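You operate a simulated robot arm through the tools that you are given. There is no shell and no other tool. Be economical: measure what you need, move in short steps, check, and stop when the job is done.

You are at the controls of a simulated robot arm. One attempt, no reset.

## Task
Tip the cornmeal from the green bowl into the steel bowl and add one scoop of flour.
Fine: bowl and steel scoop back where they were, lid back on the cream tin; leave the other bowl full. Set down upright: steel scoop.

The check looks at the end state, three seconds after you hand in, the way a careful person would. Anything else that was tipped, shoved, dropped, spilled or broken makes it a failure. Lids that push on must go on centred and level and be pressed home; caps that screw on are set level and turned clockwise until they are tight.

## Robot
A 7-joint arm with a two-finger parallel gripper, fixed in place. Base frame: the origin is at the foot of the arm, x ahead of it, y to its left, z up; the work surface is at about z = 930. Readings come in mm, degrees, newtons and seconds.
With the tool pointing down near the work surface it reaches from about 340 to 780 mm from the base axis. Its first joint turns from -166.0 to 166.0 degrees. Payload 3.91 kg.
The tool frame sits at the grasp point between the pads (the TCP): z along the fingers, y along the line on which they close. The tips reach 30 mm beyond it. The gripper opens to 110 mm. The fingers are 20 mm wide and 10 mm thick; the gripper's body (48 by 112 mm) begins 55 mm behind the TCP.
Orientation is that of the tool frame in the base frame, as a unit quaternion [w, x, y, z]. With the fingers straight down and closing along the base's y, the tool's x points along the base's -x, its y along +y and its z along -z.

## Interface
- The arm moves only by the tool send_rows. Its argument "motion" is a list of rows, each a list of 2 entries, a list of its own where there are three numbers: the shift along the base's x, y, z in units of 250 mm (1.0 is 250 mm), then the turn, a rotation vector about the base's x, y, z in units of 120 degrees (1.0 is 120 degrees). In form: [[[dx, dy, dz], [rx, ry, rz]], ...]. A call has 1 to 12 rows; each row is the pose to reach, as a shift and turn from the pose commanded when the call began. "fingers" is the closure, from 0 (fully open) to 1 (shut), set as the call begins (left out, the last holds). A call with a number of a shift or a turn outside -1 to 1 is refused whole. A row lasts 0.2 s, in which the tool goes at most 50 mm and 8.6 degrees; a call with a longer step from one row to the next is refused whole, and so is a gripper value outside its range. Where a pose cannot be reached the arm comes as near as it can. A force on the tool above 40 N (or 10 N above the force at the start of the call, whichever is more), or a blocked arm, ends the call early, and 0.2 s more pass. The fingers move at their own pace (about 153 mm/s each) and stop on an object; they squeeze with about 41 N. The grip force told is the motor's: it shows also when the fingers shut on nothing. Time passes only in rows, and 0.2 s behind the last, so rows that repeat a pose let the fingers close. It gives the time, the measured TCP pose, the force on the tool (base axes), the opening and the grip force at its end, in the units of the frame above (readings bear some noise), with the torque about the TCP (base axes, N m) and any sound that the robot's microphone picked up, and new pictures: "pictures" is both (left out), scene, wrist or none.
- Cameras (640 x 400 px; columns grow to the right, rows downward): "scene" is fixed at [398.6, 501.4, 1530.5]; the picture's right is [-1.00, -0.10, 0.00], its down [-0.05, 0.56, -0.82] and it looks along [0.08, -0.82, -0.57] (base axes); focal length 335 px, centre (320, 200). "wrist" rides on the gripper at [77, 7, -114] in the tool frame; the picture's right is [-0.09, 1.00, 0.00], its down [-0.80, -0.07, -0.59] and it looks along [-0.59, -0.05, 0.80] (tool axes); focal length 270 px, centre (320, 200). There is no depth. A picture from a camera that has moved, and an enlarged one, comes with that camera's place and axes in the base frame and with its lens.
- slide_trunk(by): slides the trunk up (or, below 0, down) by that many mm; the arm rides with it, the base frame stays. It gives what a move gives, with no picture.
- enlarge(camera, box): a new picture of the part [left, top, right, bottom] of that camera's present view, enlarged. The clock stands still meanwhile.
- sign_off(): hands the job in; it is judged then, once.

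Work in short steps. Places have to be worked out from the pictures, the camera data and where the tool is seen: move nearer, look again, correct. Check each grasp and each placing, and mend what went wrong. You have 120 turns and 200 pictures in all, those below and enlarged ones among them. Open the gripper and draw the arm clear of the work before you hand the job in, unless the task says otherwise; then end with one line.

The tools are called after "Emit:" as name(argument=value, ...) on one line, values as JSON. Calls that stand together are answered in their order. send_rows: Moves the arm, as the interface text tells. Its arguments: {"type":"object","properties":{"motion":{"type":"array","items":{"type":"array"}},"fingers":{"type":"number"},"pictures":{"type":"string","enum":["both","scene","wrist","none"]}},"required":["motion"]} The other tools are called the same way: slide_trunk (by) slides the trunk up or down; enlarge (camera, box) takes an enlarged picture of a part of a camera's view; sign_off () hands the job in.

At the start:

```text
time_s: 0.0
tcp_pos: [240.0, -306.9, 1271.6]
tool_rot: [0.001, 0.0, 1.0, 0.0]
contact_force: [-0.6, 0.3, 0.2]
ft_torque: [0.06, -0.02, 0.0]
width: 109.9
grip_force: 0.0
trunk travel left (down, up): [-575.0, 35.0]
```

scene: 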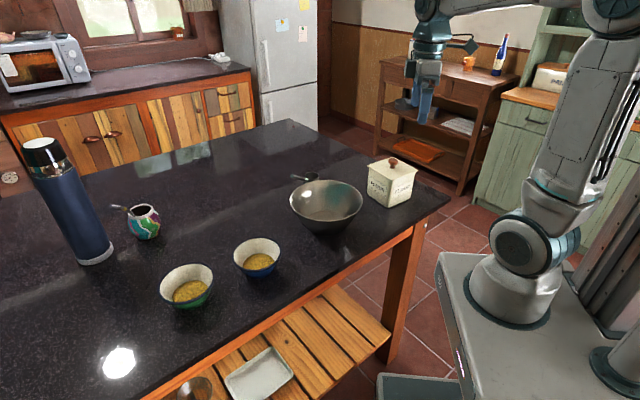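
wrist: 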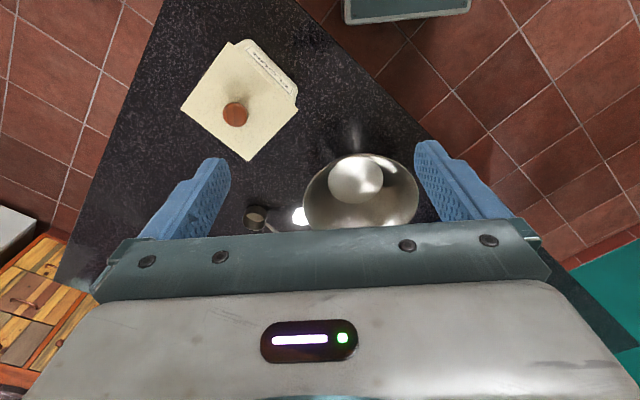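

I'll look closely at the worktop objects first.

Emit:
enlarge(camera="scene", box=[260, 130, 450, 250])

Emit:
enlarge(camera="scene", box=[100, 180, 310, 320])

Emit:
enlarge(camera="wrist", box=[150, 20, 470, 240])

```text
3.33 times, centred on (355, 190) of scene
camera zoom: at [398.6, 501.4, 1530.5], right [-1.0, -0.1, 0.0], down [-0.05, 0.56, -0.82], along [0.08, -0.82, -0.57], focal length 1116 px, centre (203, 233)
```

zoom: 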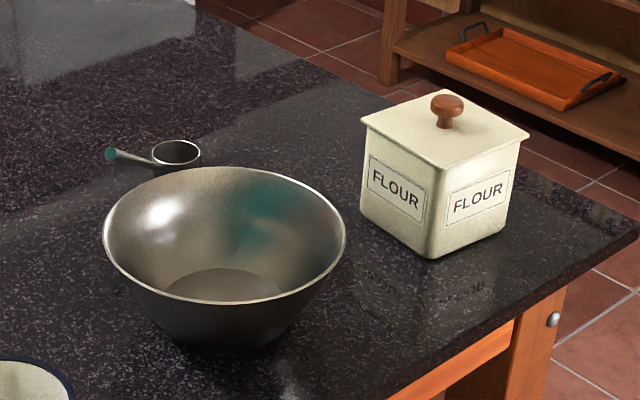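

```text
2.86 times, centred on (205, 250) of scene
camera zoom: at [398.6, 501.4, 1530.5], right [-1.0, -0.1, 0.0], down [-0.05, 0.56, -0.82], along [0.08, -0.82, -0.57], focal length 957 px, centre (649, 57)
```

zoom: 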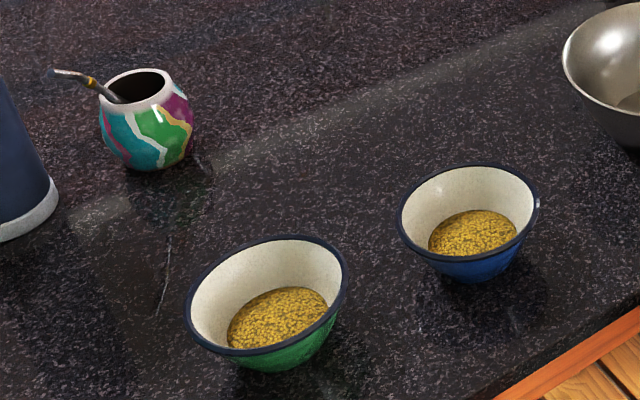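

```text
1.82 times, centred on (310, 130) of wrist
camera zoom: at [163.8, -301.3, 1387.3], right [0.09, 1.0, 0.0], down [0.8, -0.07, 0.59], along [0.59, -0.05, -0.8], focal length 491 px, centre (338, 327)
```

zoom: 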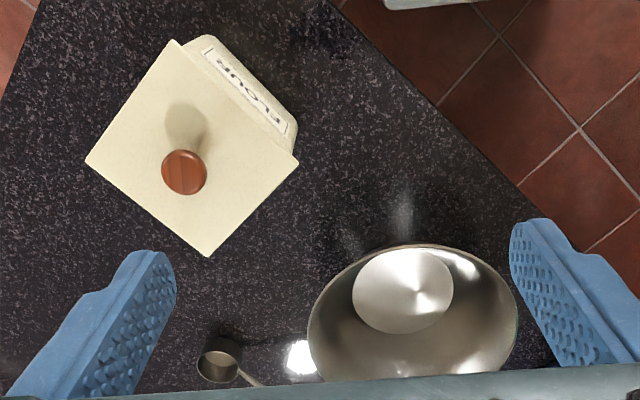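

The flour tin's knob works out to about (267,-416,1048), the scoop cup to (524,-480), the steel bowl to (440,-245) and the green bowl to (710,50). I'll move above the tin and look again.

Emit:
send_rows(motion=[[[0, -0.1, -0.1], [0, 0, 0]], [[0, -0.2, -0.2], [0, 0, 0]], [[0, -0.3, -0.3], [0, 0, 0]], [[-0.0, -0.4, -0.4], [0, 0, 0]]], fingers=0)

```text
time_s: 1.0
tcp_pos: [241.6, -408.8, 1172.2]
tool_rot: [0.0, 0.0, 1.0, 0.0]
contact_force: [0.2, 0.2, 0.0]
ft_torque: [0.01, -0.03, 0.0]
width: 109.9
grip_force: 0.1
trunk travel left (down, up): [-575.0, 35.0]
camera wrist: at [165.4, -402.9, 1286.4], right [0.09, 1.0, 0.0], down [0.8, -0.07, 0.59], along [0.59, -0.05, -0.8], focal length 270 px, centre (320, 200)
```

scene: 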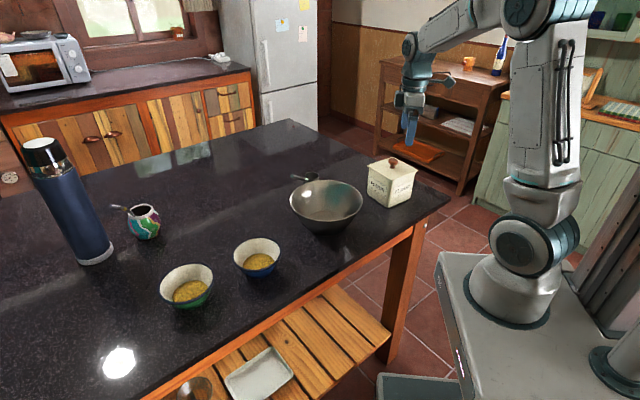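
wrist: 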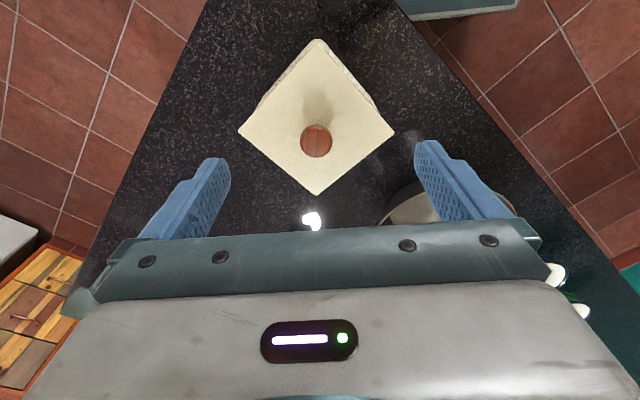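

The knob is confirmed at about (271,-415) with its top near z 1057 and the lid top near 1029. I'll come down over the knob with fingers open.

Emit:
send_rows(motion=[[[0.06, -0.015, -0.1], [0, 0, 0]], [[0.12, -0.03, -0.2], [0, 0, 0]], [[0.12, -0.03, -0.3], [0, 0, 0]], [[0.12, -0.03, -0.37], [0, 0, 0]], [[0.12, -0.03, -0.42], [0, 0, 0]]])

```text
time_s: 2.2
tcp_pos: [271.0, -415.0, 1066.9]
tool_rot: [0.0, 0.0, 1.0, 0.0]
contact_force: [-0.4, 0.0, 0.6]
ft_torque: [0.0, -0.02, -0.01]
width: 110.1
grip_force: 0.2
trunk travel left (down, up): [-575.0, 35.0]
camera wrist: at [194.4, -408.7, 1182.0], right [0.09, 1.0, 0.0], down [0.8, -0.07, 0.59], along [0.59, -0.05, -0.8], focal length 270 px, centre (320, 200)
```

scene: 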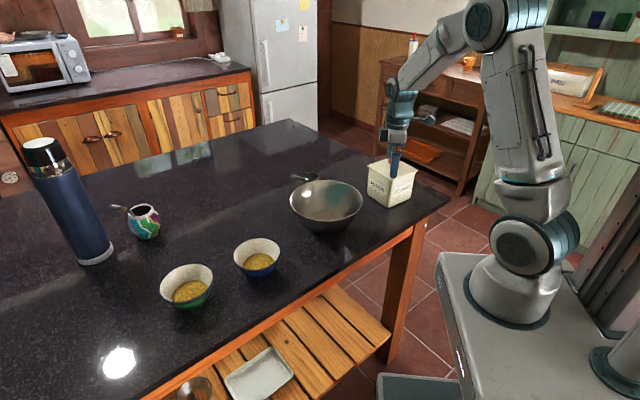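
wrist: 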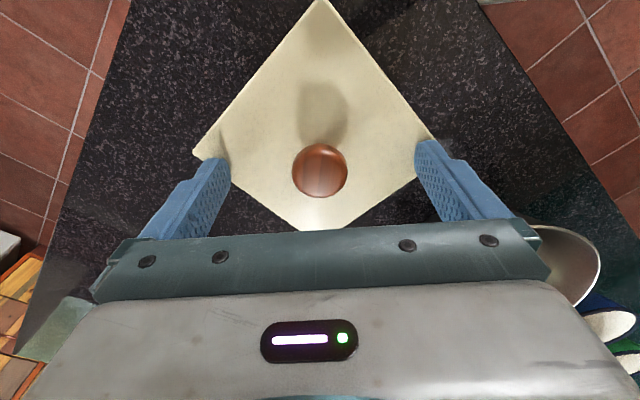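

The knob sits on the TCP axis. I'll close on it.

Emit:
send_rows(motion=[[[0, 0, 0], [0, 0, 0]], [[0, 0, 0], [0, 0, 0]], [[0, 0, 0], [0, 0, 0]]], fingers=1, pictures="wrist")

```text
time_s: 3.0
tcp_pos: [271.3, -414.7, 1066.1]
tool_rot: [0.001, 0.0, 1.0, 0.0]
contact_force: [-0.6, 0.8, 0.4]
ft_torque: [0.01, 0.01, -0.02]
width: 28.0
grip_force: 41.0
trunk travel left (down, up): [-575.0, 35.0]
heard: snap
camera wrist: at [194.4, -408.6, 1182.2], right [0.09, 1.0, 0.0], down [0.8, -0.07, 0.59], along [0.59, -0.05, -0.8], focal length 270 px, centre (320, 200)
```

wrist: 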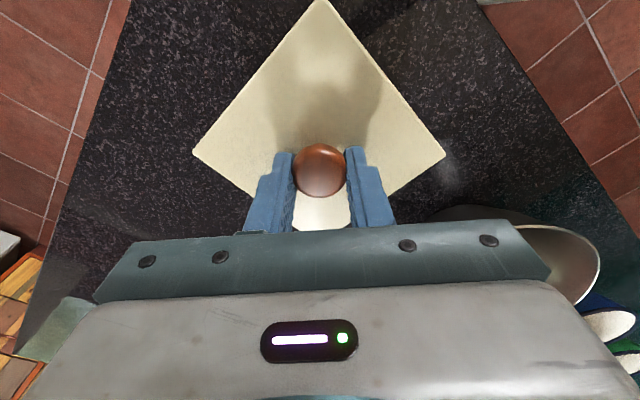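

The knob is held at 28 mm. I'll lift straight up slowly, watching the force.

Emit:
send_rows(motion=[[[0, 0, 0.01], [0, 0, 0]], [[0, 0, 0.02], [0, 0, 0]], [[0, 0, 0.04], [0, 0, 0]], [[0, 0, 0.08], [0, 0, 0]], [[0, 0, 0.14], [0, 0, 0]]])

```text
time_s: 4.2
tcp_pos: [270.8, -414.1, 1100.6]
tool_rot: [0.0, 0.0, 1.0, 0.001]
contact_force: [0.8, 0.1, 0.0]
ft_torque: [-0.05, -0.01, -0.03]
width: 27.8
grip_force: 41.0
trunk travel left (down, up): [-575.0, 35.0]
camera wrist: at [193.6, -408.9, 1217.4], right [0.09, 1.0, 0.0], down [0.8, -0.07, 0.59], along [0.59, -0.05, -0.8], focal length 270 px, centre (320, 200)
```

scene: 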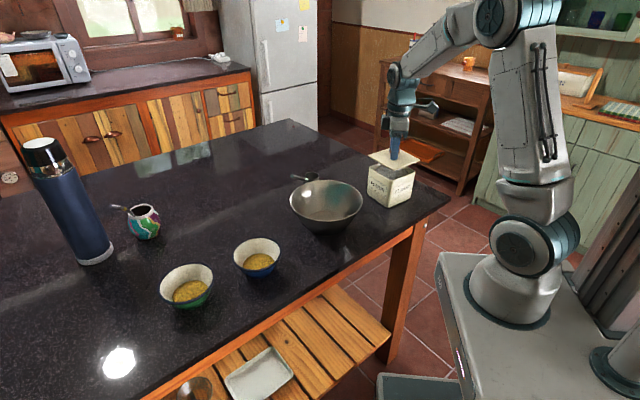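
wrist: 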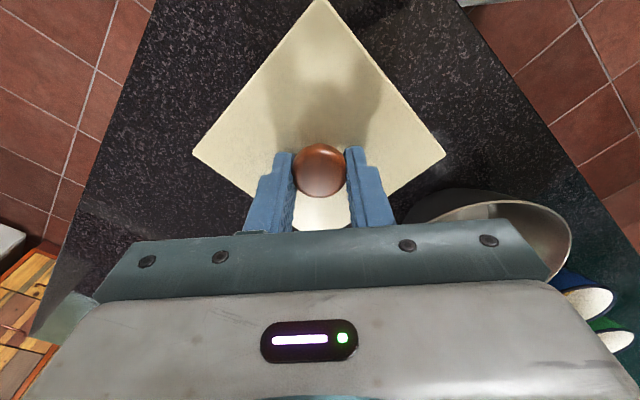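

The lid is off level. I'll raise it and carry it to a free patch beyond the steel bowl, near (630,-285).

Emit:
send_rows(motion=[[[0, 0, 0.16], [0, 0, 0]], [[0.0, 0, 0.32], [0, 0, 0]], [[0.18, 0.04, 0.32], [0, 0, 0]], [[0.36, 0.1, 0.32], [0, 0, 0]], [[0.54, 0.16, 0.32], [0, 0, 0]], [[0.72, 0.22, 0.32], [0, 0, 0]], [[0.9, 0.28, 0.32], [0, 0, 0]], [[1.0, 0.34, 0.32], [0, 0, 0]]], pictures="none")

Emit:
send_rows(motion=[[[0.16, 0.06, 0], [0, 0, 0]], [[0.32, 0.12, 0], [0, 0, 0]], [[0.44, 0.18, 0], [0, 0, 0]], [[0.44, 0.18, -0.15], [0, 0, 0]], [[0.44, 0.18, -0.3], [0, 0, 0]]])

```text
time_s: 6.0
tcp_pos: [522.4, -328.9, 1182.0]
tool_rot: [0.001, 0.0, 1.0, 0.0]
contact_force: [1.0, -0.6, 0.1]
ft_torque: [-0.02, 0.03, -0.03]
width: 27.8
grip_force: 41.0
trunk travel left (down, up): [-575.0, 35.0]
```

```text
time_s: 7.2
tcp_pos: [630.6, -284.3, 1106.0]
tool_rot: [0.0, -0.001, 1.0, 0.0]
contact_force: [0.6, 0.3, -0.5]
ft_torque: [-0.03, -0.02, -0.02]
width: 27.9
grip_force: 41.2
trunk travel left (down, up): [-575.0, 35.0]
camera wrist: at [554.5, -278.7, 1221.5], right [0.09, 1.0, 0.0], down [0.8, -0.07, 0.59], along [0.59, -0.05, -0.8], focal length 270 px, centre (320, 200)
```

scene: 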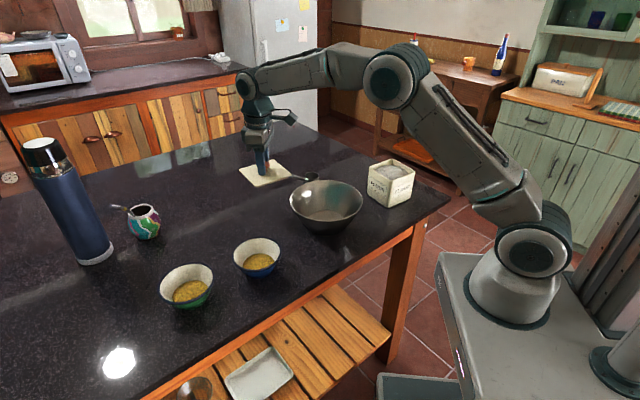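
wrist: 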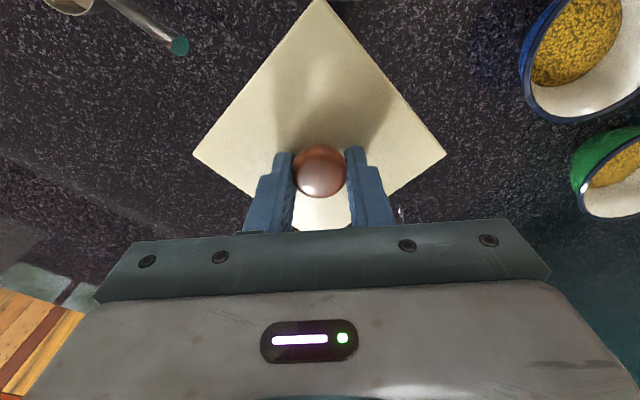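

Nothing lies beneath the lid. I'll lower it towards the worktop.

Emit:
send_rows(motion=[[[0, 0, -0.15], [0, 0, 0]], [[0, 0, -0.3], [0, 0, 0]], [[0, 0, -0.4], [0, 0, 0]], [[0, 0, -0.44], [0, 0, 0]], [[0, 0, -0.46], [0, 0, 0]], [[0, 0, -0.47], [0, 0, 0]], [[0, 0, -0.48], [0, 0, 0]]])

```text
time_s: 8.8
tcp_pos: [629.7, -285.1, 986.7]
tool_rot: [-0.001, 0.0, 1.0, 0.0]
contact_force: [0.9, 0.3, 1.6]
ft_torque: [0.03, 0.02, 0.01]
width: 27.8
grip_force: 41.3
trunk travel left (down, up): [-575.0, 35.0]
camera wrist: at [553.8, -278.9, 1102.2], right [0.09, 1.0, 0.0], down [0.8, -0.07, 0.59], along [0.59, -0.05, -0.8], focal length 270 px, centre (320, 200)
```

scene: 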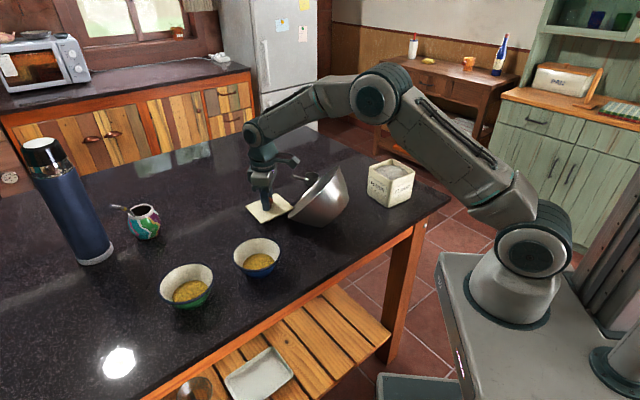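
wrist: 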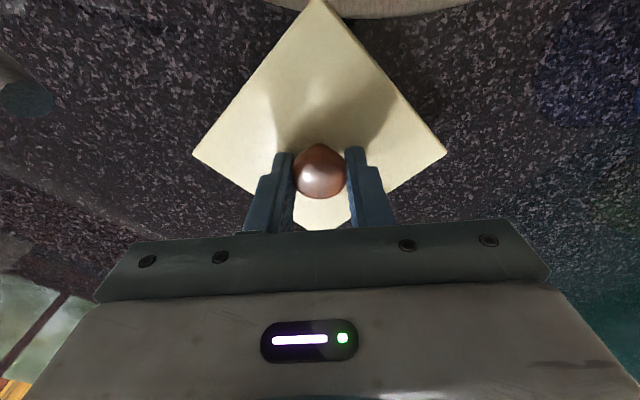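

The lid's near corner has caught the steel bowl's rim and tilted the bowl. I'll lift straight back up slowly so it settles.

Emit:
send_rows(motion=[[[0, 0, 0.02], [0, 0, 0]], [[0, 0, 0.04], [0, 0, 0]], [[0, 0, 0.06], [0, 0, 0]], [[0, 0, 0.08], [0, 0, 0]], [[0, 0, 0.1], [0, 0, 0]], [[0, 0, 0.12], [0, 0, 0]], [[0, 0, 0.14], [0, 0, 0]], [[0, 0, 0.16], [0, 0, 0]]], pictures="scene")

```text
time_s: 10.6
tcp_pos: [630.6, -284.1, 1027.2]
tool_rot: [0.0, 0.0, 1.0, 0.001]
contact_force: [0.8, -0.3, -0.1]
ft_torque: [0.0, -0.01, 0.04]
width: 27.9
grip_force: 41.1
trunk travel left (down, up): [-575.0, 35.0]
```

scene: 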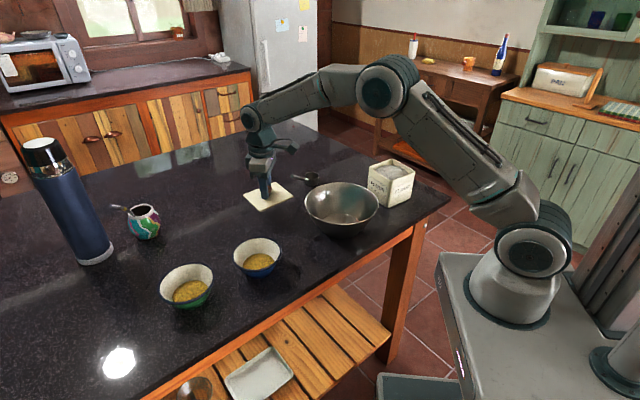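

The bowl is upright again but has shifted about 40 mm towards the base; I'll put it back later. First I'll check the tin and scoop.

Emit:
enlarge(camera="scene", box=[260, 130, 450, 250])

```text
3.33 times, centred on (355, 190) of scene
camera zoom: at [398.6, 501.4, 1530.5], right [-1.0, -0.1, 0.0], down [-0.05, 0.56, -0.82], along [0.08, -0.82, -0.57], focal length 1116 px, centre (203, 233)
```

zoom: 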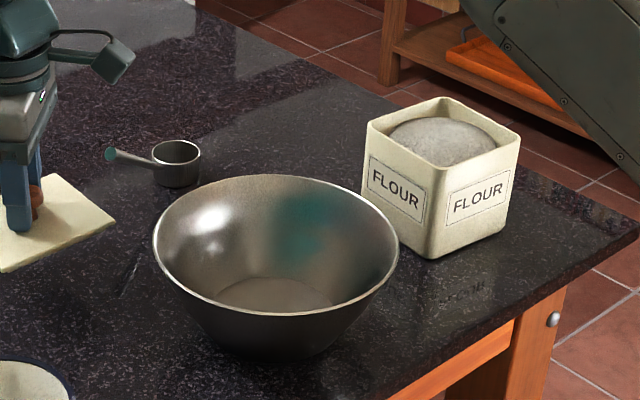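

The tin and scoop are unmoved. I'll move the lid 60 mm further out to (690,-300) and set it down there.

Emit:
send_rows(motion=[[[0.12, -0.03, 0], [0, 0, 0]], [[0.24, -0.06, 0], [0, 0, 0]], [[0.24, -0.06, -0.06], [0, 0, 0]], [[0.24, -0.06, -0.12], [0, 0, 0]], [[0.24, -0.06, -0.16], [0, 0, 0]], [[0.24, -0.06, -0.18], [0, 0, 0]]])

```text
time_s: 12.0
tcp_pos: [690.4, -300.5, 980.7]
tool_rot: [0.0, 0.0, 1.0, 0.001]
contact_force: [-0.6, -0.2, 1.3]
ft_torque: [-0.02, 0.03, 0.0]
width: 27.9
grip_force: 41.5
trunk travel left (down, up): [-575.0, 35.0]
camera wrist: at [613.9, -294.3, 1096.5], right [0.09, 1.0, 0.0], down [0.8, -0.07, 0.59], along [0.59, -0.05, -0.8], focal length 270 px, centre (320, 200)
```

scene: 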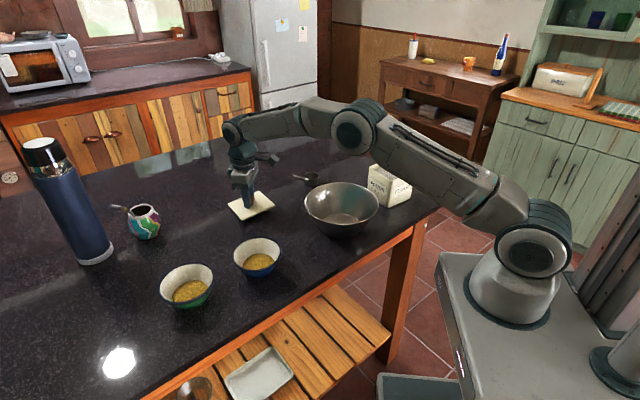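
wrist: 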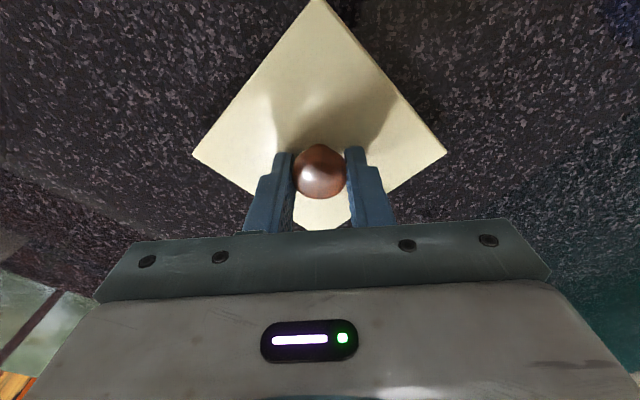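

All clear. I'll go down in small steps until contact.

Emit:
send_rows(motion=[[[0, 0, -0.01], [0, 0, 0]], [[0, 0, -0.02], [0, 0, 0]], [[0, 0, -0.03], [0, 0, 0]], [[0, 0, -0.04], [0, 0, 0]]], pictures="none")

```text
time_s: 13.0
tcp_pos: [690.7, -300.6, 974.3]
tool_rot: [0.002, 0.0, 1.0, -0.001]
contact_force: [-1.1, 0.2, 18.4]
ft_torque: [-0.09, -1.13, -0.01]
width: 28.2
grip_force: 40.8
trunk travel left (down, up): [-575.0, 35.0]
```

It's down, with 18 N of contact at z≈974. I'll release and rise.

Emit:
send_rows(motion=[[[0, 0, 0.028], [0, 0, 0]], [[0, 0, 0.028], [0, 0, 0]], [[0, 0, 0.028], [0, 0, 0]], [[0, 0, 0.16], [0, 0, 0]], [[0, 0, 0.32], [0, 0, 0]], [[0, 0, 0.5], [0, 0, 0]]], fingers=0.4)

```text
time_s: 14.4
tcp_pos: [687.6, -298.9, 1096.9]
tool_rot: [-0.001, 0.0, 1.0, 0.0]
contact_force: [-0.4, -1.3, 0.6]
ft_torque: [-0.02, -0.02, 0.0]
width: 66.0
grip_force: 0.0
trunk travel left (down, up): [-575.0, 35.0]
camera wrist: at [612.6, -293.4, 1212.5], right [0.09, 1.0, 0.0], down [0.8, -0.07, 0.59], along [0.59, -0.05, -0.8], focal length 270 px, centre (320, 200)
```

scene: 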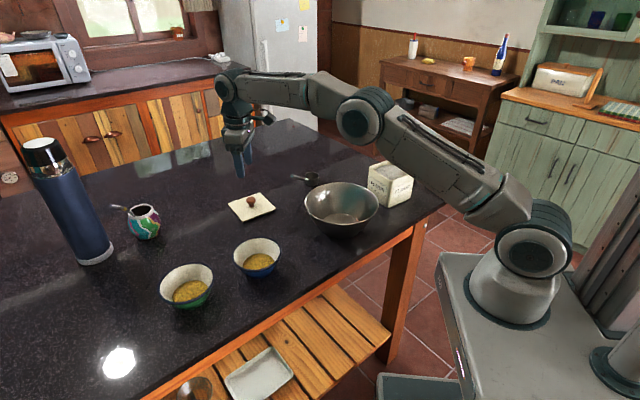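
wrist: 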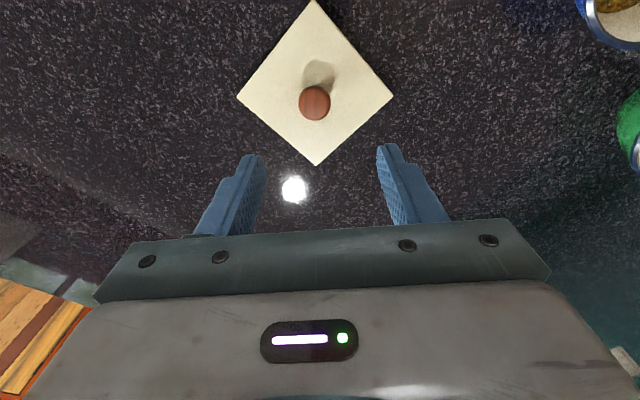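

The lid is resting safely. Next I'll view the steel bowl from above so I can put it back where it was.

Emit:
send_rows(motion=[[[-0.1, 0.02, 0.15], [0, 0, 0]], [[-0.25, 0.04, 0.25], [0, 0, 0]], [[-0.4, 0.07, 0.35], [0, 0, 0]], [[-0.58, 0.1, 0.4], [0, 0, 0]], [[-0.75, 0.13, 0.4], [0, 0, 0]], [[-0.92, 0.16, 0.4], [0, 0, 0]], [[-1.0, 0.24, 0.4], [0, 0, 0]]], pictures="none")

Emit:
send_rows(motion=[[[-0.15, 0, 0], [0, 0, 0]], [[-0.3, 0, 0], [0, 0, 0]], [[-0.44, 0, 0], [0, 0, 0]]], pictures="both")

```text
time_s: 16.0
tcp_pos: [439.5, -238.0, 1196.1]
tool_rot: [0.0, 0.0, 1.0, 0.0]
contact_force: [-0.5, -0.5, 0.8]
ft_torque: [-0.03, -0.06, -0.02]
width: 65.9
grip_force: 0.2
trunk travel left (down, up): [-575.0, 35.0]
```

```text
time_s: 16.8
tcp_pos: [329.3, -238.6, 1196.6]
tool_rot: [0.001, 0.001, 1.0, 0.0]
contact_force: [-0.7, -0.5, 1.3]
ft_torque: [-0.01, -0.03, -0.01]
width: 65.9
grip_force: 0.1
trunk travel left (down, up): [-575.0, 35.0]
camera wrist: at [253.0, -233.1, 1312.2], right [0.09, 1.0, 0.0], down [0.8, -0.07, 0.59], along [0.59, -0.05, -0.8], focal length 270 px, centre (320, 200)
```

scene: 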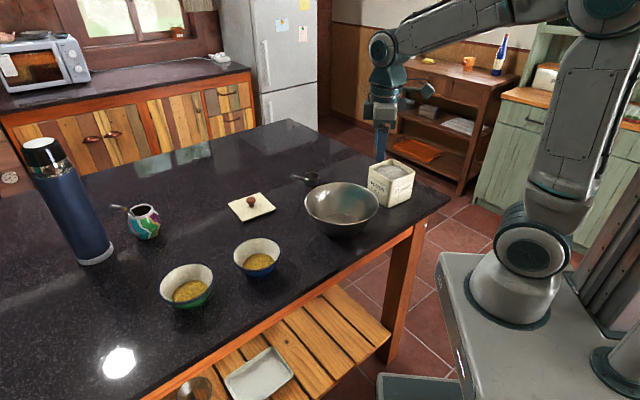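
wrist: 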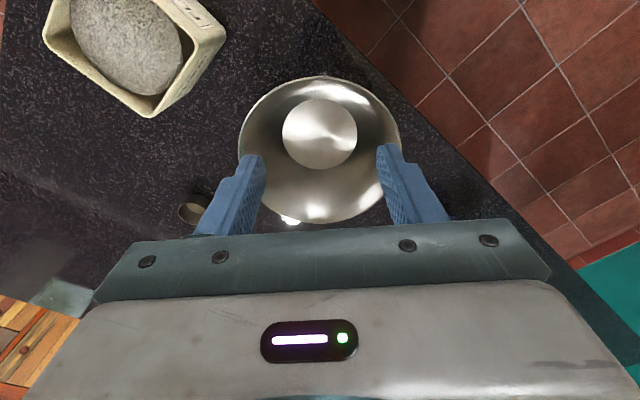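

From both views the bowl's rim is at z≈1003 with its centre near (414,-246), against about (456,-255) originally. I'll put closed fingers down inside it and push the inner wall low down, which cannot tip it.

Emit:
send_rows(motion=[[[0.16, -0.02, 0], [0, 0, 0]], [[0.3, -0.03, -0.1], [0, 0, 0]], [[0.34, -0.03, -0.25], [0, 0, 0]], [[0.34, -0.03, -0.42], [0, 0, 0]], [[0.34, -0.03, -0.6], [0, 0, 0]], [[0.34, -0.03, -0.75], [0, 0, 0]], [[0.34, -0.03, -0.84], [0, 0, 0]]], fingers=1)

```text
time_s: 18.4
tcp_pos: [417.0, -247.1, 986.3]
tool_rot: [0.0, -0.001, 1.0, 0.001]
contact_force: [1.2, 0.3, -0.3]
ft_torque: [0.0, 0.0, 0.01]
width: 0.0
grip_force: 37.4
trunk travel left (down, up): [-575.0, 35.0]
camera wrist: at [339.2, -241.3, 1101.9], right [0.09, 1.0, 0.0], down [0.8, -0.07, 0.6], along [0.59, -0.05, -0.8], focal length 270 px, centre (320, 200)
```

scene: 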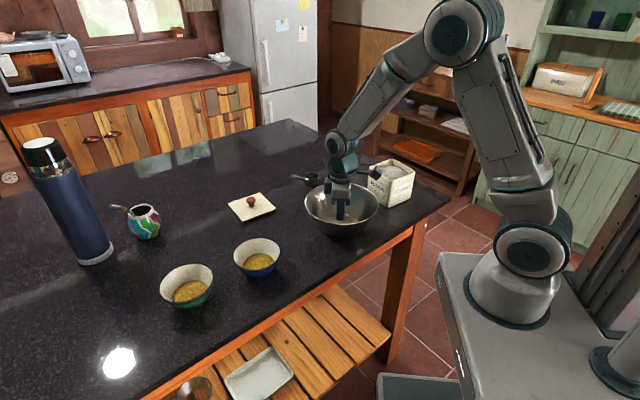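
wrist: 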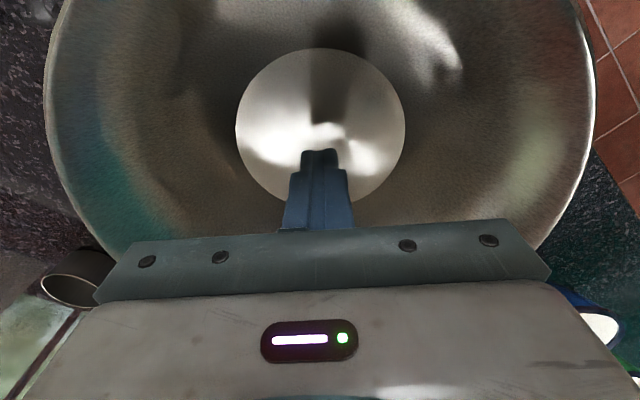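

The bowl's bottom disc is centred near (404,-247). I'll push along +x with a slight -y in small steps, then check the scene picture.

Emit:
send_rows(motion=[[[0.08, 0, 0], [0, 0, 0]], [[0.14, 0, 0], [0, 0, 0]], [[0.18, 0, 0], [0, 0, 0]], [[0.21, -0.006, 0], [0, 0, 0]], [[0.24, -0.012, 0], [0, 0, 0]], [[0.27, -0.018, 0], [0, 0, 0]], [[0.3, -0.024, 0], [0, 0, 0]]], pictures="scene")

Emit:
enlarge(camera="scene", box=[260, 130, 450, 250])

```text
time_s: 20.0
tcp_pos: [490.0, -253.1, 987.1]
tool_rot: [0.0, 0.0, 1.0, 0.0]
contact_force: [-0.2, -0.1, 1.4]
ft_torque: [0.05, 0.01, -0.01]
width: 0.1
grip_force: 37.7
trunk travel left (down, up): [-575.0, 35.0]
```

scene: 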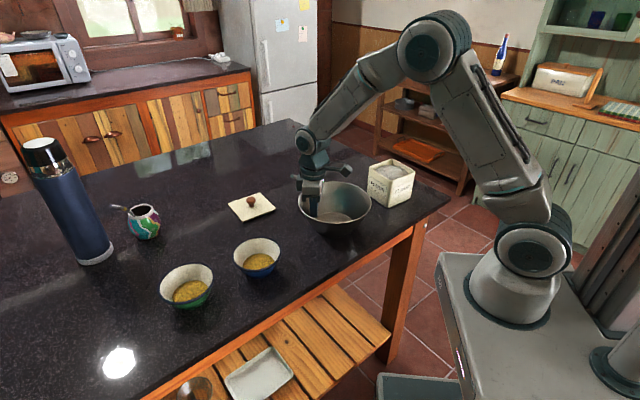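

```text
3.33 times, centred on (355, 190) of scene
camera zoom: at [398.6, 501.4, 1530.5], right [-1.0, -0.1, 0.0], down [-0.05, 0.56, -0.82], along [0.08, -0.82, -0.57], focal length 1116 px, centre (203, 233)
```

zoom: 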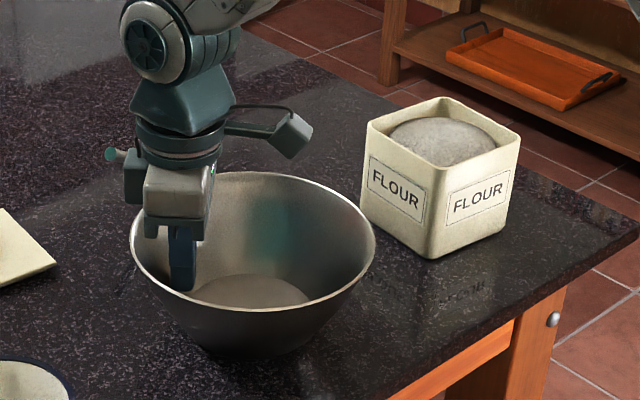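

The bowl is about 23 mm short of its original place, so I'll push on.

Emit:
send_rows(motion=[[[0.03, -0.01, 0], [0, 0, 0]], [[0.06, -0.02, 0], [0, 0, 0]], [[0.08, -0.028, 0], [0, 0, 0]], [[0.096, -0.034, 0], [0, 0, 0]]], pictures="none")

Emit:
enlarge(camera="scene", box=[260, 130, 450, 250])

```text
time_s: 21.0
tcp_pos: [514.4, -261.7, 985.5]
tool_rot: [0.0, 0.001, 1.0, 0.0]
contact_force: [-2.3, 0.8, 0.5]
ft_torque: [0.03, 0.0, 0.04]
width: 0.0
grip_force: 38.3
trunk travel left (down, up): [-575.0, 35.0]
```

```text
3.33 times, centred on (355, 190) of scene
camera zoom: at [398.6, 501.4, 1530.5], right [-1.0, -0.1, 0.0], down [-0.05, 0.56, -0.82], along [0.08, -0.82, -0.57], focal length 1116 px, centre (203, 233)
```

zoom: 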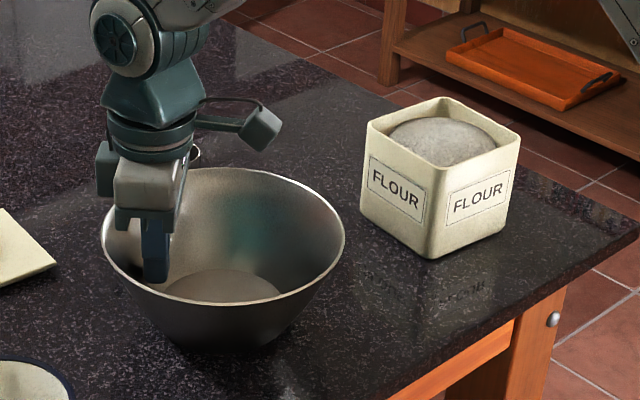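

The bowl is back on its original outline. I'll back off, rise and go to look at the green bowl.

Emit:
send_rows(motion=[[[-0.1, 0, 0], [0, 0, 0]], [[-0.16, 0.0, 0.1], [0, 0, 0]], [[-0.16, 0, 0.28], [0, 0, 0]], [[-0.16, 0, 0.46], [0, 0, 0]], [[-0.1, 0.05, 0.64], [0, 0, 0]], [[0, 0.15, 0.78], [0, 0, 0]], [[0.08, 0.32, 0.82], [0, 0, 0]], [[0.12, 0.5, 0.82], [0, 0, 0]], [[0.18, 0.68, 0.82], [0, 0, 0]], [[0.24, 0.86, 0.82], [0, 0, 0]], [[0.3, 1.0, 0.82], [0, 0, 0]]], pictures="none", fingers=0.3)

Emit:
send_rows(motion=[[[0, 0.15, 0], [0, 0, 0]], [[0, 0.25, 0], [0, 0, 0]], [[0, 0.25, 0], [0, 0, 0]]], pictures="wrist")

Emit:
enlarge(camera="scene", box=[100, 180, 310, 320])

```text
time_s: 23.4
tcp_pos: [589.3, -12.3, 1191.7]
tool_rot: [-0.001, 0.0, 1.0, 0.0]
contact_force: [0.6, -0.4, -0.9]
ft_torque: [-0.01, -0.01, 0.0]
width: 76.9
grip_force: 0.0
trunk travel left (down, up): [-575.0, 35.0]
```

```text
time_s: 24.2
tcp_pos: [590.1, 51.3, 1192.5]
tool_rot: [0.001, 0.001, 1.0, 0.0]
contact_force: [0.1, 0.0, -0.3]
ft_torque: [-0.02, 0.01, -0.02]
width: 77.1
grip_force: 0.0
trunk travel left (down, up): [-575.0, 35.0]
camera wrist: at [513.4, 56.8, 1307.8], right [0.09, 1.0, 0.0], down [0.8, -0.07, 0.59], along [0.59, -0.05, -0.8], focal length 270 px, centre (320, 200)
```

wrist: 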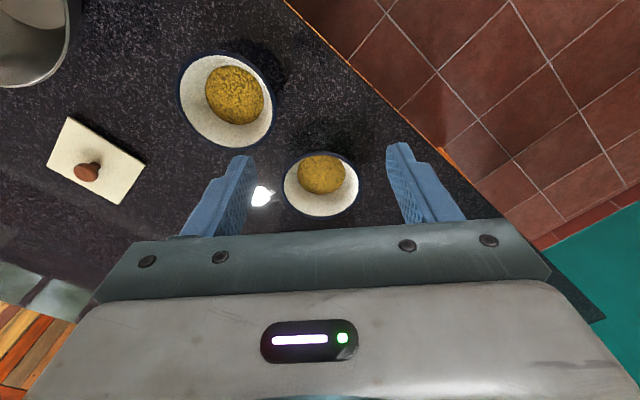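

```text
2.86 times, centred on (205, 250) of scene
camera zoom: at [398.6, 501.4, 1530.5], right [-1.0, -0.1, 0.0], down [-0.05, 0.56, -0.82], along [0.08, -0.82, -0.57], focal length 957 px, centre (649, 57)
```

zoom: 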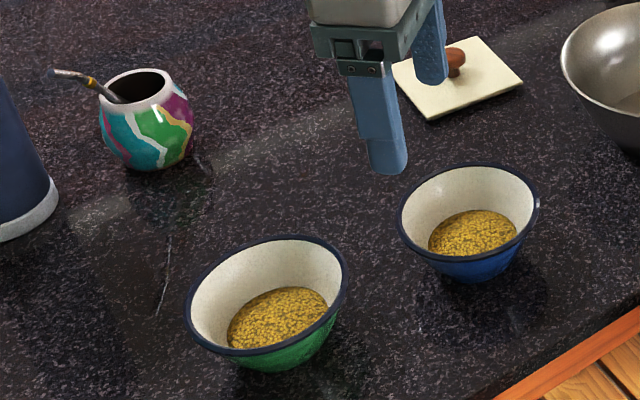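

The green bowl centre is at about (728,43), with its rim at z≈980 and radius ≈57. Before gripping anything I'll dry-run the pouring wrist motion over the steel bowl, starting with the yaw.

Emit:
send_rows(motion=[[[-0.05, -0.08, 0.03], [0, 0, 0.07]], [[-0.1, -0.17, 0.06], [0, 0, 0.14]], [[-0.15, -0.25, 0.09], [0, 0, 0.21]], [[-0.2, -0.34, 0.12], [0, 0, 0.28]], [[-0.25, -0.42, 0.15], [0, 0, 0.35]], [[-0.3, -0.5, 0.18], [0, 0, 0.42]], [[-0.35, -0.58, 0.21], [0, 0, 0.49]], [[-0.4, -0.67, 0.24], [0, 0, 0.56]], [[-0.45, -0.75, 0.24], [0, 0, 0.63]], [[-0.5, -0.84, 0.24], [0, 0, 0.69]], [[-0.52, -0.94, 0.24], [0, 0, 0.75]]], pictures="none")

Emit:
send_rows(motion=[[[0, 0, 0], [-0.07, 0, 0]], [[0, 0, 0], [-0.14, 0, 0]], [[0, 0, 0], [-0.21, 0, 0]], [[0, 0, 0], [-0.28, 0, 0]], [[0, 0, 0], [-0.35, 0, 0]], [[0, 0, 0], [-0.42, 0, 0]], [[0, 0, 0], [-0.49, 0, 0]], [[0, 0, 0], [-0.56, 0, 0]], [[0, 0, 0], [-0.63, 0, 0]], [[0, 0, 0], [-0.7, 0, 0]], [[0, 0, 0], [-0.77, 0, 0]], [[0, 0, 0], [-0.84, 0, 0]]], pictures="scene")

```text
time_s: 26.6
tcp_pos: [458.4, -184.7, 1252.8]
tool_rot: [0.0, 0.708, -0.707, 0.001]
contact_force: [0.0, 0.1, -0.9]
ft_torque: [0.01, 0.04, 0.01]
width: 77.0
grip_force: 0.1
trunk travel left (down, up): [-575.0, 35.0]
```

```text
time_s: 29.2
tcp_pos: [460.8, -184.2, 1251.9]
tool_rot: [0.545, 0.45, -0.449, 0.546]
contact_force: [-1.1, 0.2, -0.7]
ft_torque: [0.01, 0.01, 0.04]
width: 76.8
grip_force: 0.0
trunk travel left (down, up): [-575.0, 35.0]
```

scene: 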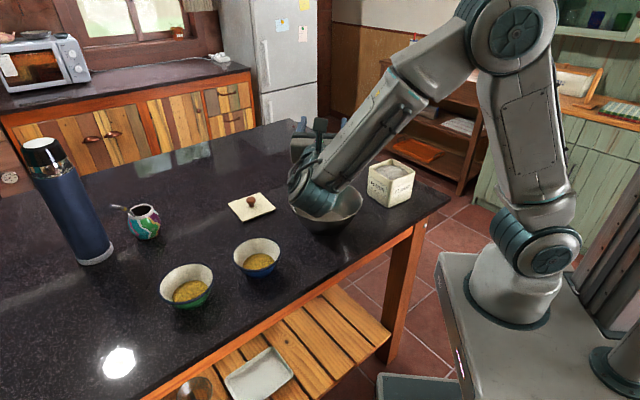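

The pose is reachable at 100° of tilt. I'll test on to 135°.

Emit:
send_rows(motion=[[[0, 0, 0], [-0.07, 0, 0]], [[0, 0, 0], [-0.14, 0, 0]], [[0, 0, 0], [-0.21, 0, 0]], [[0, 0, 0], [-0.28, 0, 0]]], pictures="scene")

```text
time_s: 30.2
tcp_pos: [459.8, -183.9, 1250.8]
tool_rot: [0.652, 0.273, -0.273, 0.652]
contact_force: [0.2, -0.4, -0.3]
ft_torque: [0.0, 0.01, 0.01]
width: 77.0
grip_force: 0.0
trunk travel left (down, up): [-575.0, 35.0]
```

scene: 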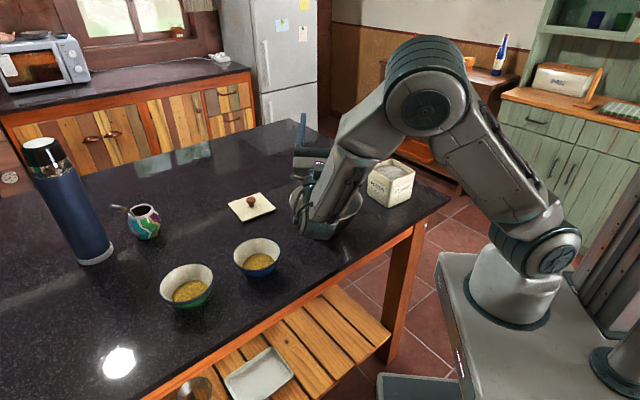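

134° is reachable too. I'll undo the tilt and yaw and head for the green bowl, planning to pinch its +y rim.

Emit:
send_rows(motion=[[[0, 0, 0.04], [0.07, 0, 0]], [[0, 0, 0.04], [0.14, 0, 0]], [[0, 0, 0.04], [0.21, 0, 0]], [[0, 0, 0.04], [0.28, 0, 0]], [[0, 0, 0.04], [0.35, 0, 0]], [[0, 0, 0.04], [0.42, 0, 0]], [[0, 0, 0.04], [0.49, 0, 0]], [[0, 0, 0.04], [0.56, 0, 0]]], pictures="none")

Emit:
send_rows(motion=[[[0, 0, 0], [0.07, 0, 0]], [[0, 0, 0], [0.14, 0, 0]], [[0, 0, 0], [0.21, 0, 0]], [[0, 0, 0], [0.28, 0, 0]], [[0, 0, 0], [0.35, 0, 0]], [[0, 0, 0], [0.42, 0, 0]], [[0, 0, 0], [0.49, 0, 0]], [[0, 0, 0], [0.56, 0, 0]]], pictures="none")

Emit:
send_rows(motion=[[[0.05, 0.08, 0], [0, 0, -0.07]], [[0.1, 0.17, 0], [0, 0, -0.14]], [[0.15, 0.25, -0.03], [0, 0, -0.21]], [[0.2, 0.34, -0.06], [0, 0, -0.28]], [[0.25, 0.42, -0.09], [0, 0, -0.35]], [[0.3, 0.5, -0.12], [0, 0, -0.42]], [[0.35, 0.58, -0.15], [0, 0, -0.49]], [[0.4, 0.67, -0.18], [0, 0, -0.56]], [[0.45, 0.75, -0.21], [0, 0, -0.63]], [[0.5, 0.84, -0.25], [0, 0, -0.69]], [[0.55, 0.94, -0.28], [0, 0, -0.75]]], pictures="none")

```text
time_s: 32.0
tcp_pos: [458.0, -184.5, 1261.7]
tool_rot: [0.39, 0.59, -0.589, 0.391]
contact_force: [0.3, 0.7, 0.6]
ft_torque: [-0.03, 0.01, 0.01]
width: 77.1
grip_force: 0.1
trunk travel left (down, up): [-575.0, 35.0]
```

```text
time_s: 33.8
tcp_pos: [460.1, -186.4, 1261.6]
tool_rot: [0.001, -0.707, 0.707, 0.0]
contact_force: [0.0, 0.3, 0.5]
ft_torque: [0.0, -0.02, 0.02]
width: 77.0
grip_force: 0.1
trunk travel left (down, up): [-575.0, 35.0]
```

```text
time_s: 36.2
tcp_pos: [598.3, 51.6, 1192.1]
tool_rot: [0.0, 0.001, 1.0, 0.0]
contact_force: [-0.2, 0.4, 0.0]
ft_torque: [0.0, -0.01, 0.01]
width: 77.0
grip_force: 0.1
trunk travel left (down, up): [-575.0, 35.0]
```

Now I'll take a pre-grasp pose over the green bowl's +y rim, leaning 20° to match the wall.

Emit:
send_rows(motion=[[[0.12, 0.06, -0.1], [-0.05, 0, 0]], [[0.24, 0.12, -0.2], [-0.1, 0, 0]], [[0.36, 0.18, -0.3], [-0.1667, 0, 0]], [[0.46, 0.24, -0.42], [-0.1667, 0, 0]], [[0.52, 0.29, -0.54], [-0.1667, 0, 0]]], fingers=0.5)

```text
time_s: 37.4
tcp_pos: [728.1, 123.9, 1057.3]
tool_rot: [-0.001, 0.0, 0.985, -0.174]
contact_force: [-1.0, 0.2, -0.2]
ft_torque: [0.01, -0.01, -0.02]
width: 54.9
grip_force: 0.1
trunk travel left (down, up): [-575.0, 35.0]
camera wrist: at [651.3, 168.1, 1163.0], right [0.09, 0.94, -0.34], down [0.8, 0.14, 0.58], along [0.59, -0.32, -0.74], focal length 270 px, centre (320, 200)
```

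scene: 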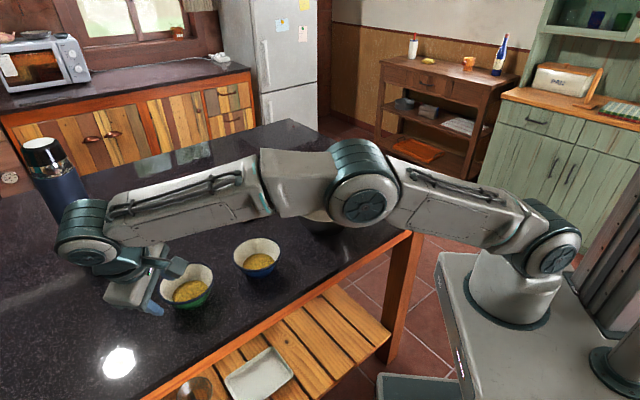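
wrist: 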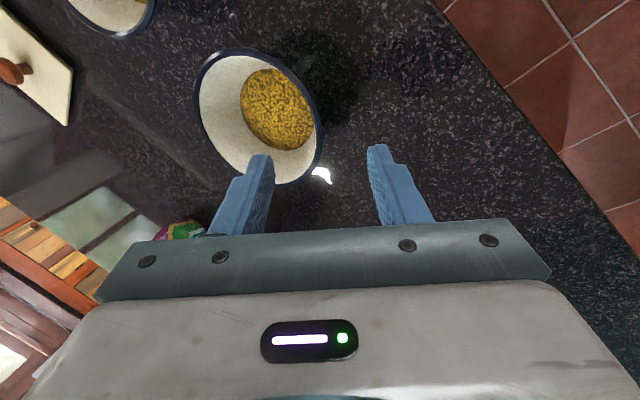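

The bowl centre is confirmed near (727,44) with the rim on the finger line. I'll slide down along the tool axis to straddle the +y wall.

Emit:
send_rows(motion=[[[0, -0.03, -0.08], [0, 0, 0]], [[0, -0.058, -0.16], [0, 0, 0]], [[0, -0.078, -0.23], [0, 0, 0]], [[0, -0.088, -0.27], [0, 0, 0]]])

Emit:
enlarge(camera="wrist", box=[160, 40, 480, 240])

```text
time_s: 38.4
tcp_pos: [727.5, 101.1, 989.5]
tool_rot: [0.0, 0.0, 0.985, -0.173]
contact_force: [0.8, 0.0, -0.2]
ft_torque: [0.0, 0.03, -0.02]
width: 54.9
grip_force: 0.1
trunk travel left (down, up): [-575.0, 35.0]
camera wrist: at [650.9, 145.7, 1095.6], right [0.09, 0.94, -0.34], down [0.8, 0.14, 0.58], along [0.59, -0.32, -0.74], focal length 270 px, centre (320, 200)
```

scene: 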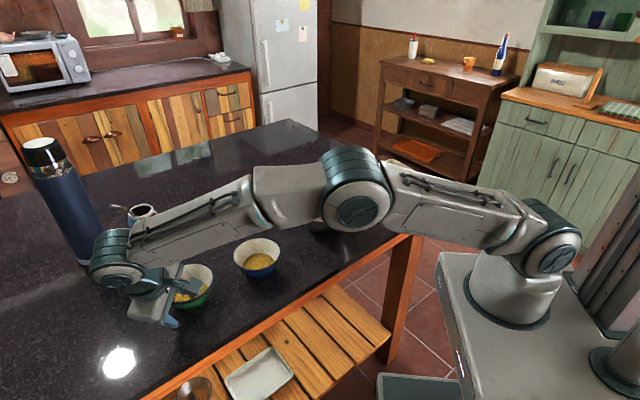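
wrist: 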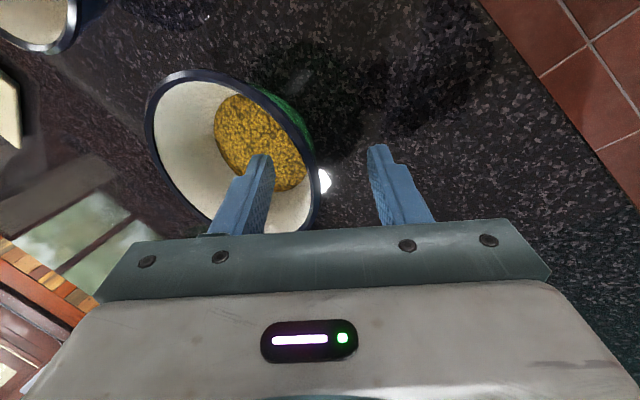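

```text
2.00 times, centred on (320, 140) of wrist
camera zoom: at [650.9, 145.7, 1095.6], right [0.09, 0.94, -0.34], down [0.8, 0.14, 0.58], along [0.59, -0.32, -0.74], focal length 541 px, centre (320, 320)
```

zoom: 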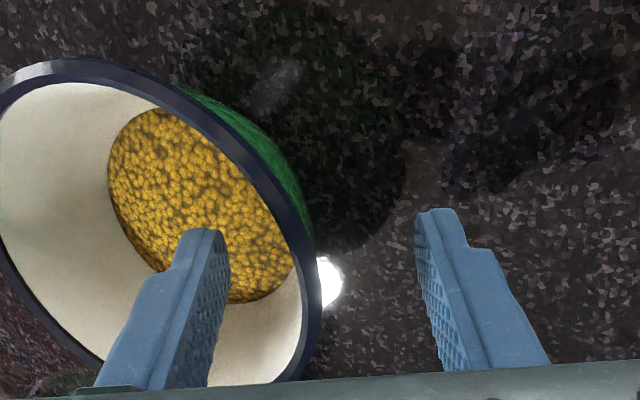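

The wall sits between the pads. I'll close.

Emit:
send_rows(motion=[[[0, 0, 0], [0, 0, 0]], [[0, 0, 0], [0, 0, 0]], [[0, 0, 0], [0, 0, 0]]], fingers=1, pictures="wrist")

Emit:
enlarge(camera="wrist", box=[160, 40, 480, 240])

```text
time_s: 39.2
tcp_pos: [726.6, 99.4, 991.6]
tool_rot: [0.001, 0.0, 0.985, -0.173]
contact_force: [2.0, -3.4, 14.9]
ft_torque: [-1.22, 0.31, 0.22]
width: 4.6
grip_force: 41.2
trunk travel left (down, up): [-575.0, 35.0]
camera wrist: at [650.3, 144.6, 1097.7], right [0.09, 0.94, -0.34], down [0.8, 0.14, 0.59], along [0.59, -0.33, -0.74], focal length 270 px, centre (320, 200)
```

wrist: 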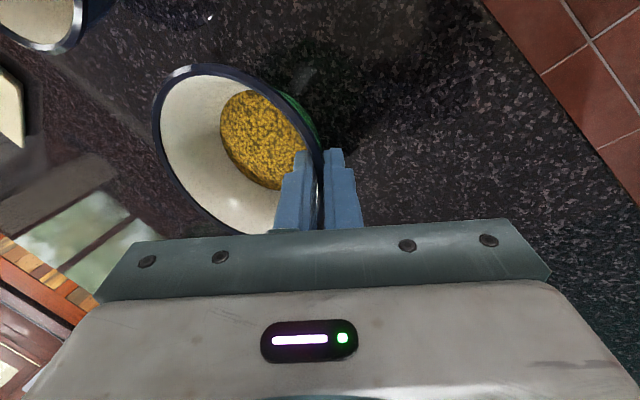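

```text
2.00 times, centred on (320, 140) of wrist
camera zoom: at [650.3, 144.6, 1097.7], right [0.09, 0.94, -0.34], down [0.8, 0.14, 0.59], along [0.59, -0.33, -0.74], focal length 541 px, centre (320, 320)
```

zoom: 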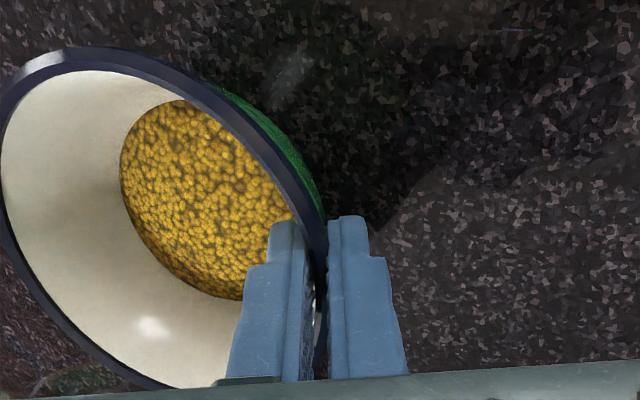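

The wall is gripped, 4.6 mm thick. I'll lift slowly and check that the bowl stays level.

Emit:
send_rows(motion=[[[0, 0, 0.02], [0, 0, 0]], [[0, 0, 0.05], [0, 0, 0]], [[0, 0, 0.1], [0, 0, 0]], [[0, 0, 0.18], [0, 0, 0]], [[0, 0, 0.26], [0, 0, 0]]])

Emit:
enlarge(camera="scene", box=[100, 180, 310, 320])

```text
time_s: 40.4
tcp_pos: [725.3, 102.4, 1054.5]
tool_rot: [-0.001, 0.0, 0.985, -0.175]
contact_force: [-0.1, 0.2, -1.8]
ft_torque: [0.11, -0.02, -0.01]
width: 3.1
grip_force: 40.9
trunk travel left (down, up): [-575.0, 35.0]
camera wrist: at [650.1, 146.5, 1160.7], right [0.09, 0.94, -0.34], down [0.8, 0.14, 0.58], along [0.59, -0.32, -0.74], focal length 270 px, centre (320, 200)
```

scene: 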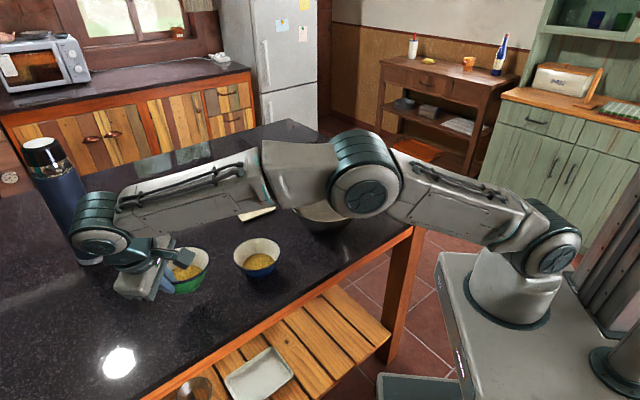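
wrist: 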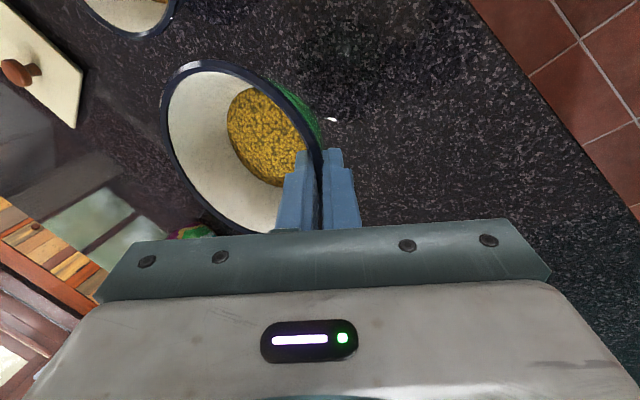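

```text
2.86 times, centred on (205, 250) of scene
camera zoom: at [398.6, 501.4, 1530.5], right [-1.0, -0.1, 0.0], down [-0.05, 0.56, -0.82], along [0.08, -0.82, -0.57], focal length 957 px, centre (649, 57)
```

zoom: 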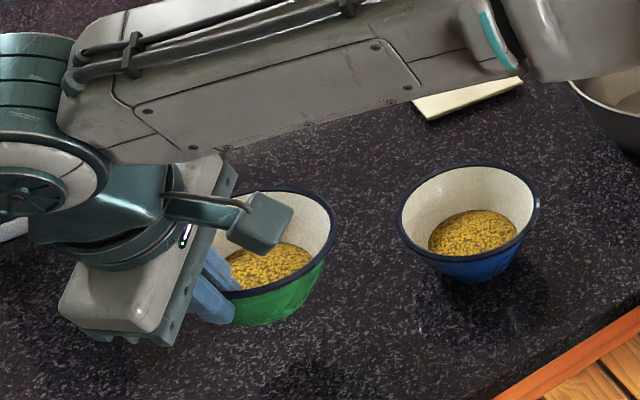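

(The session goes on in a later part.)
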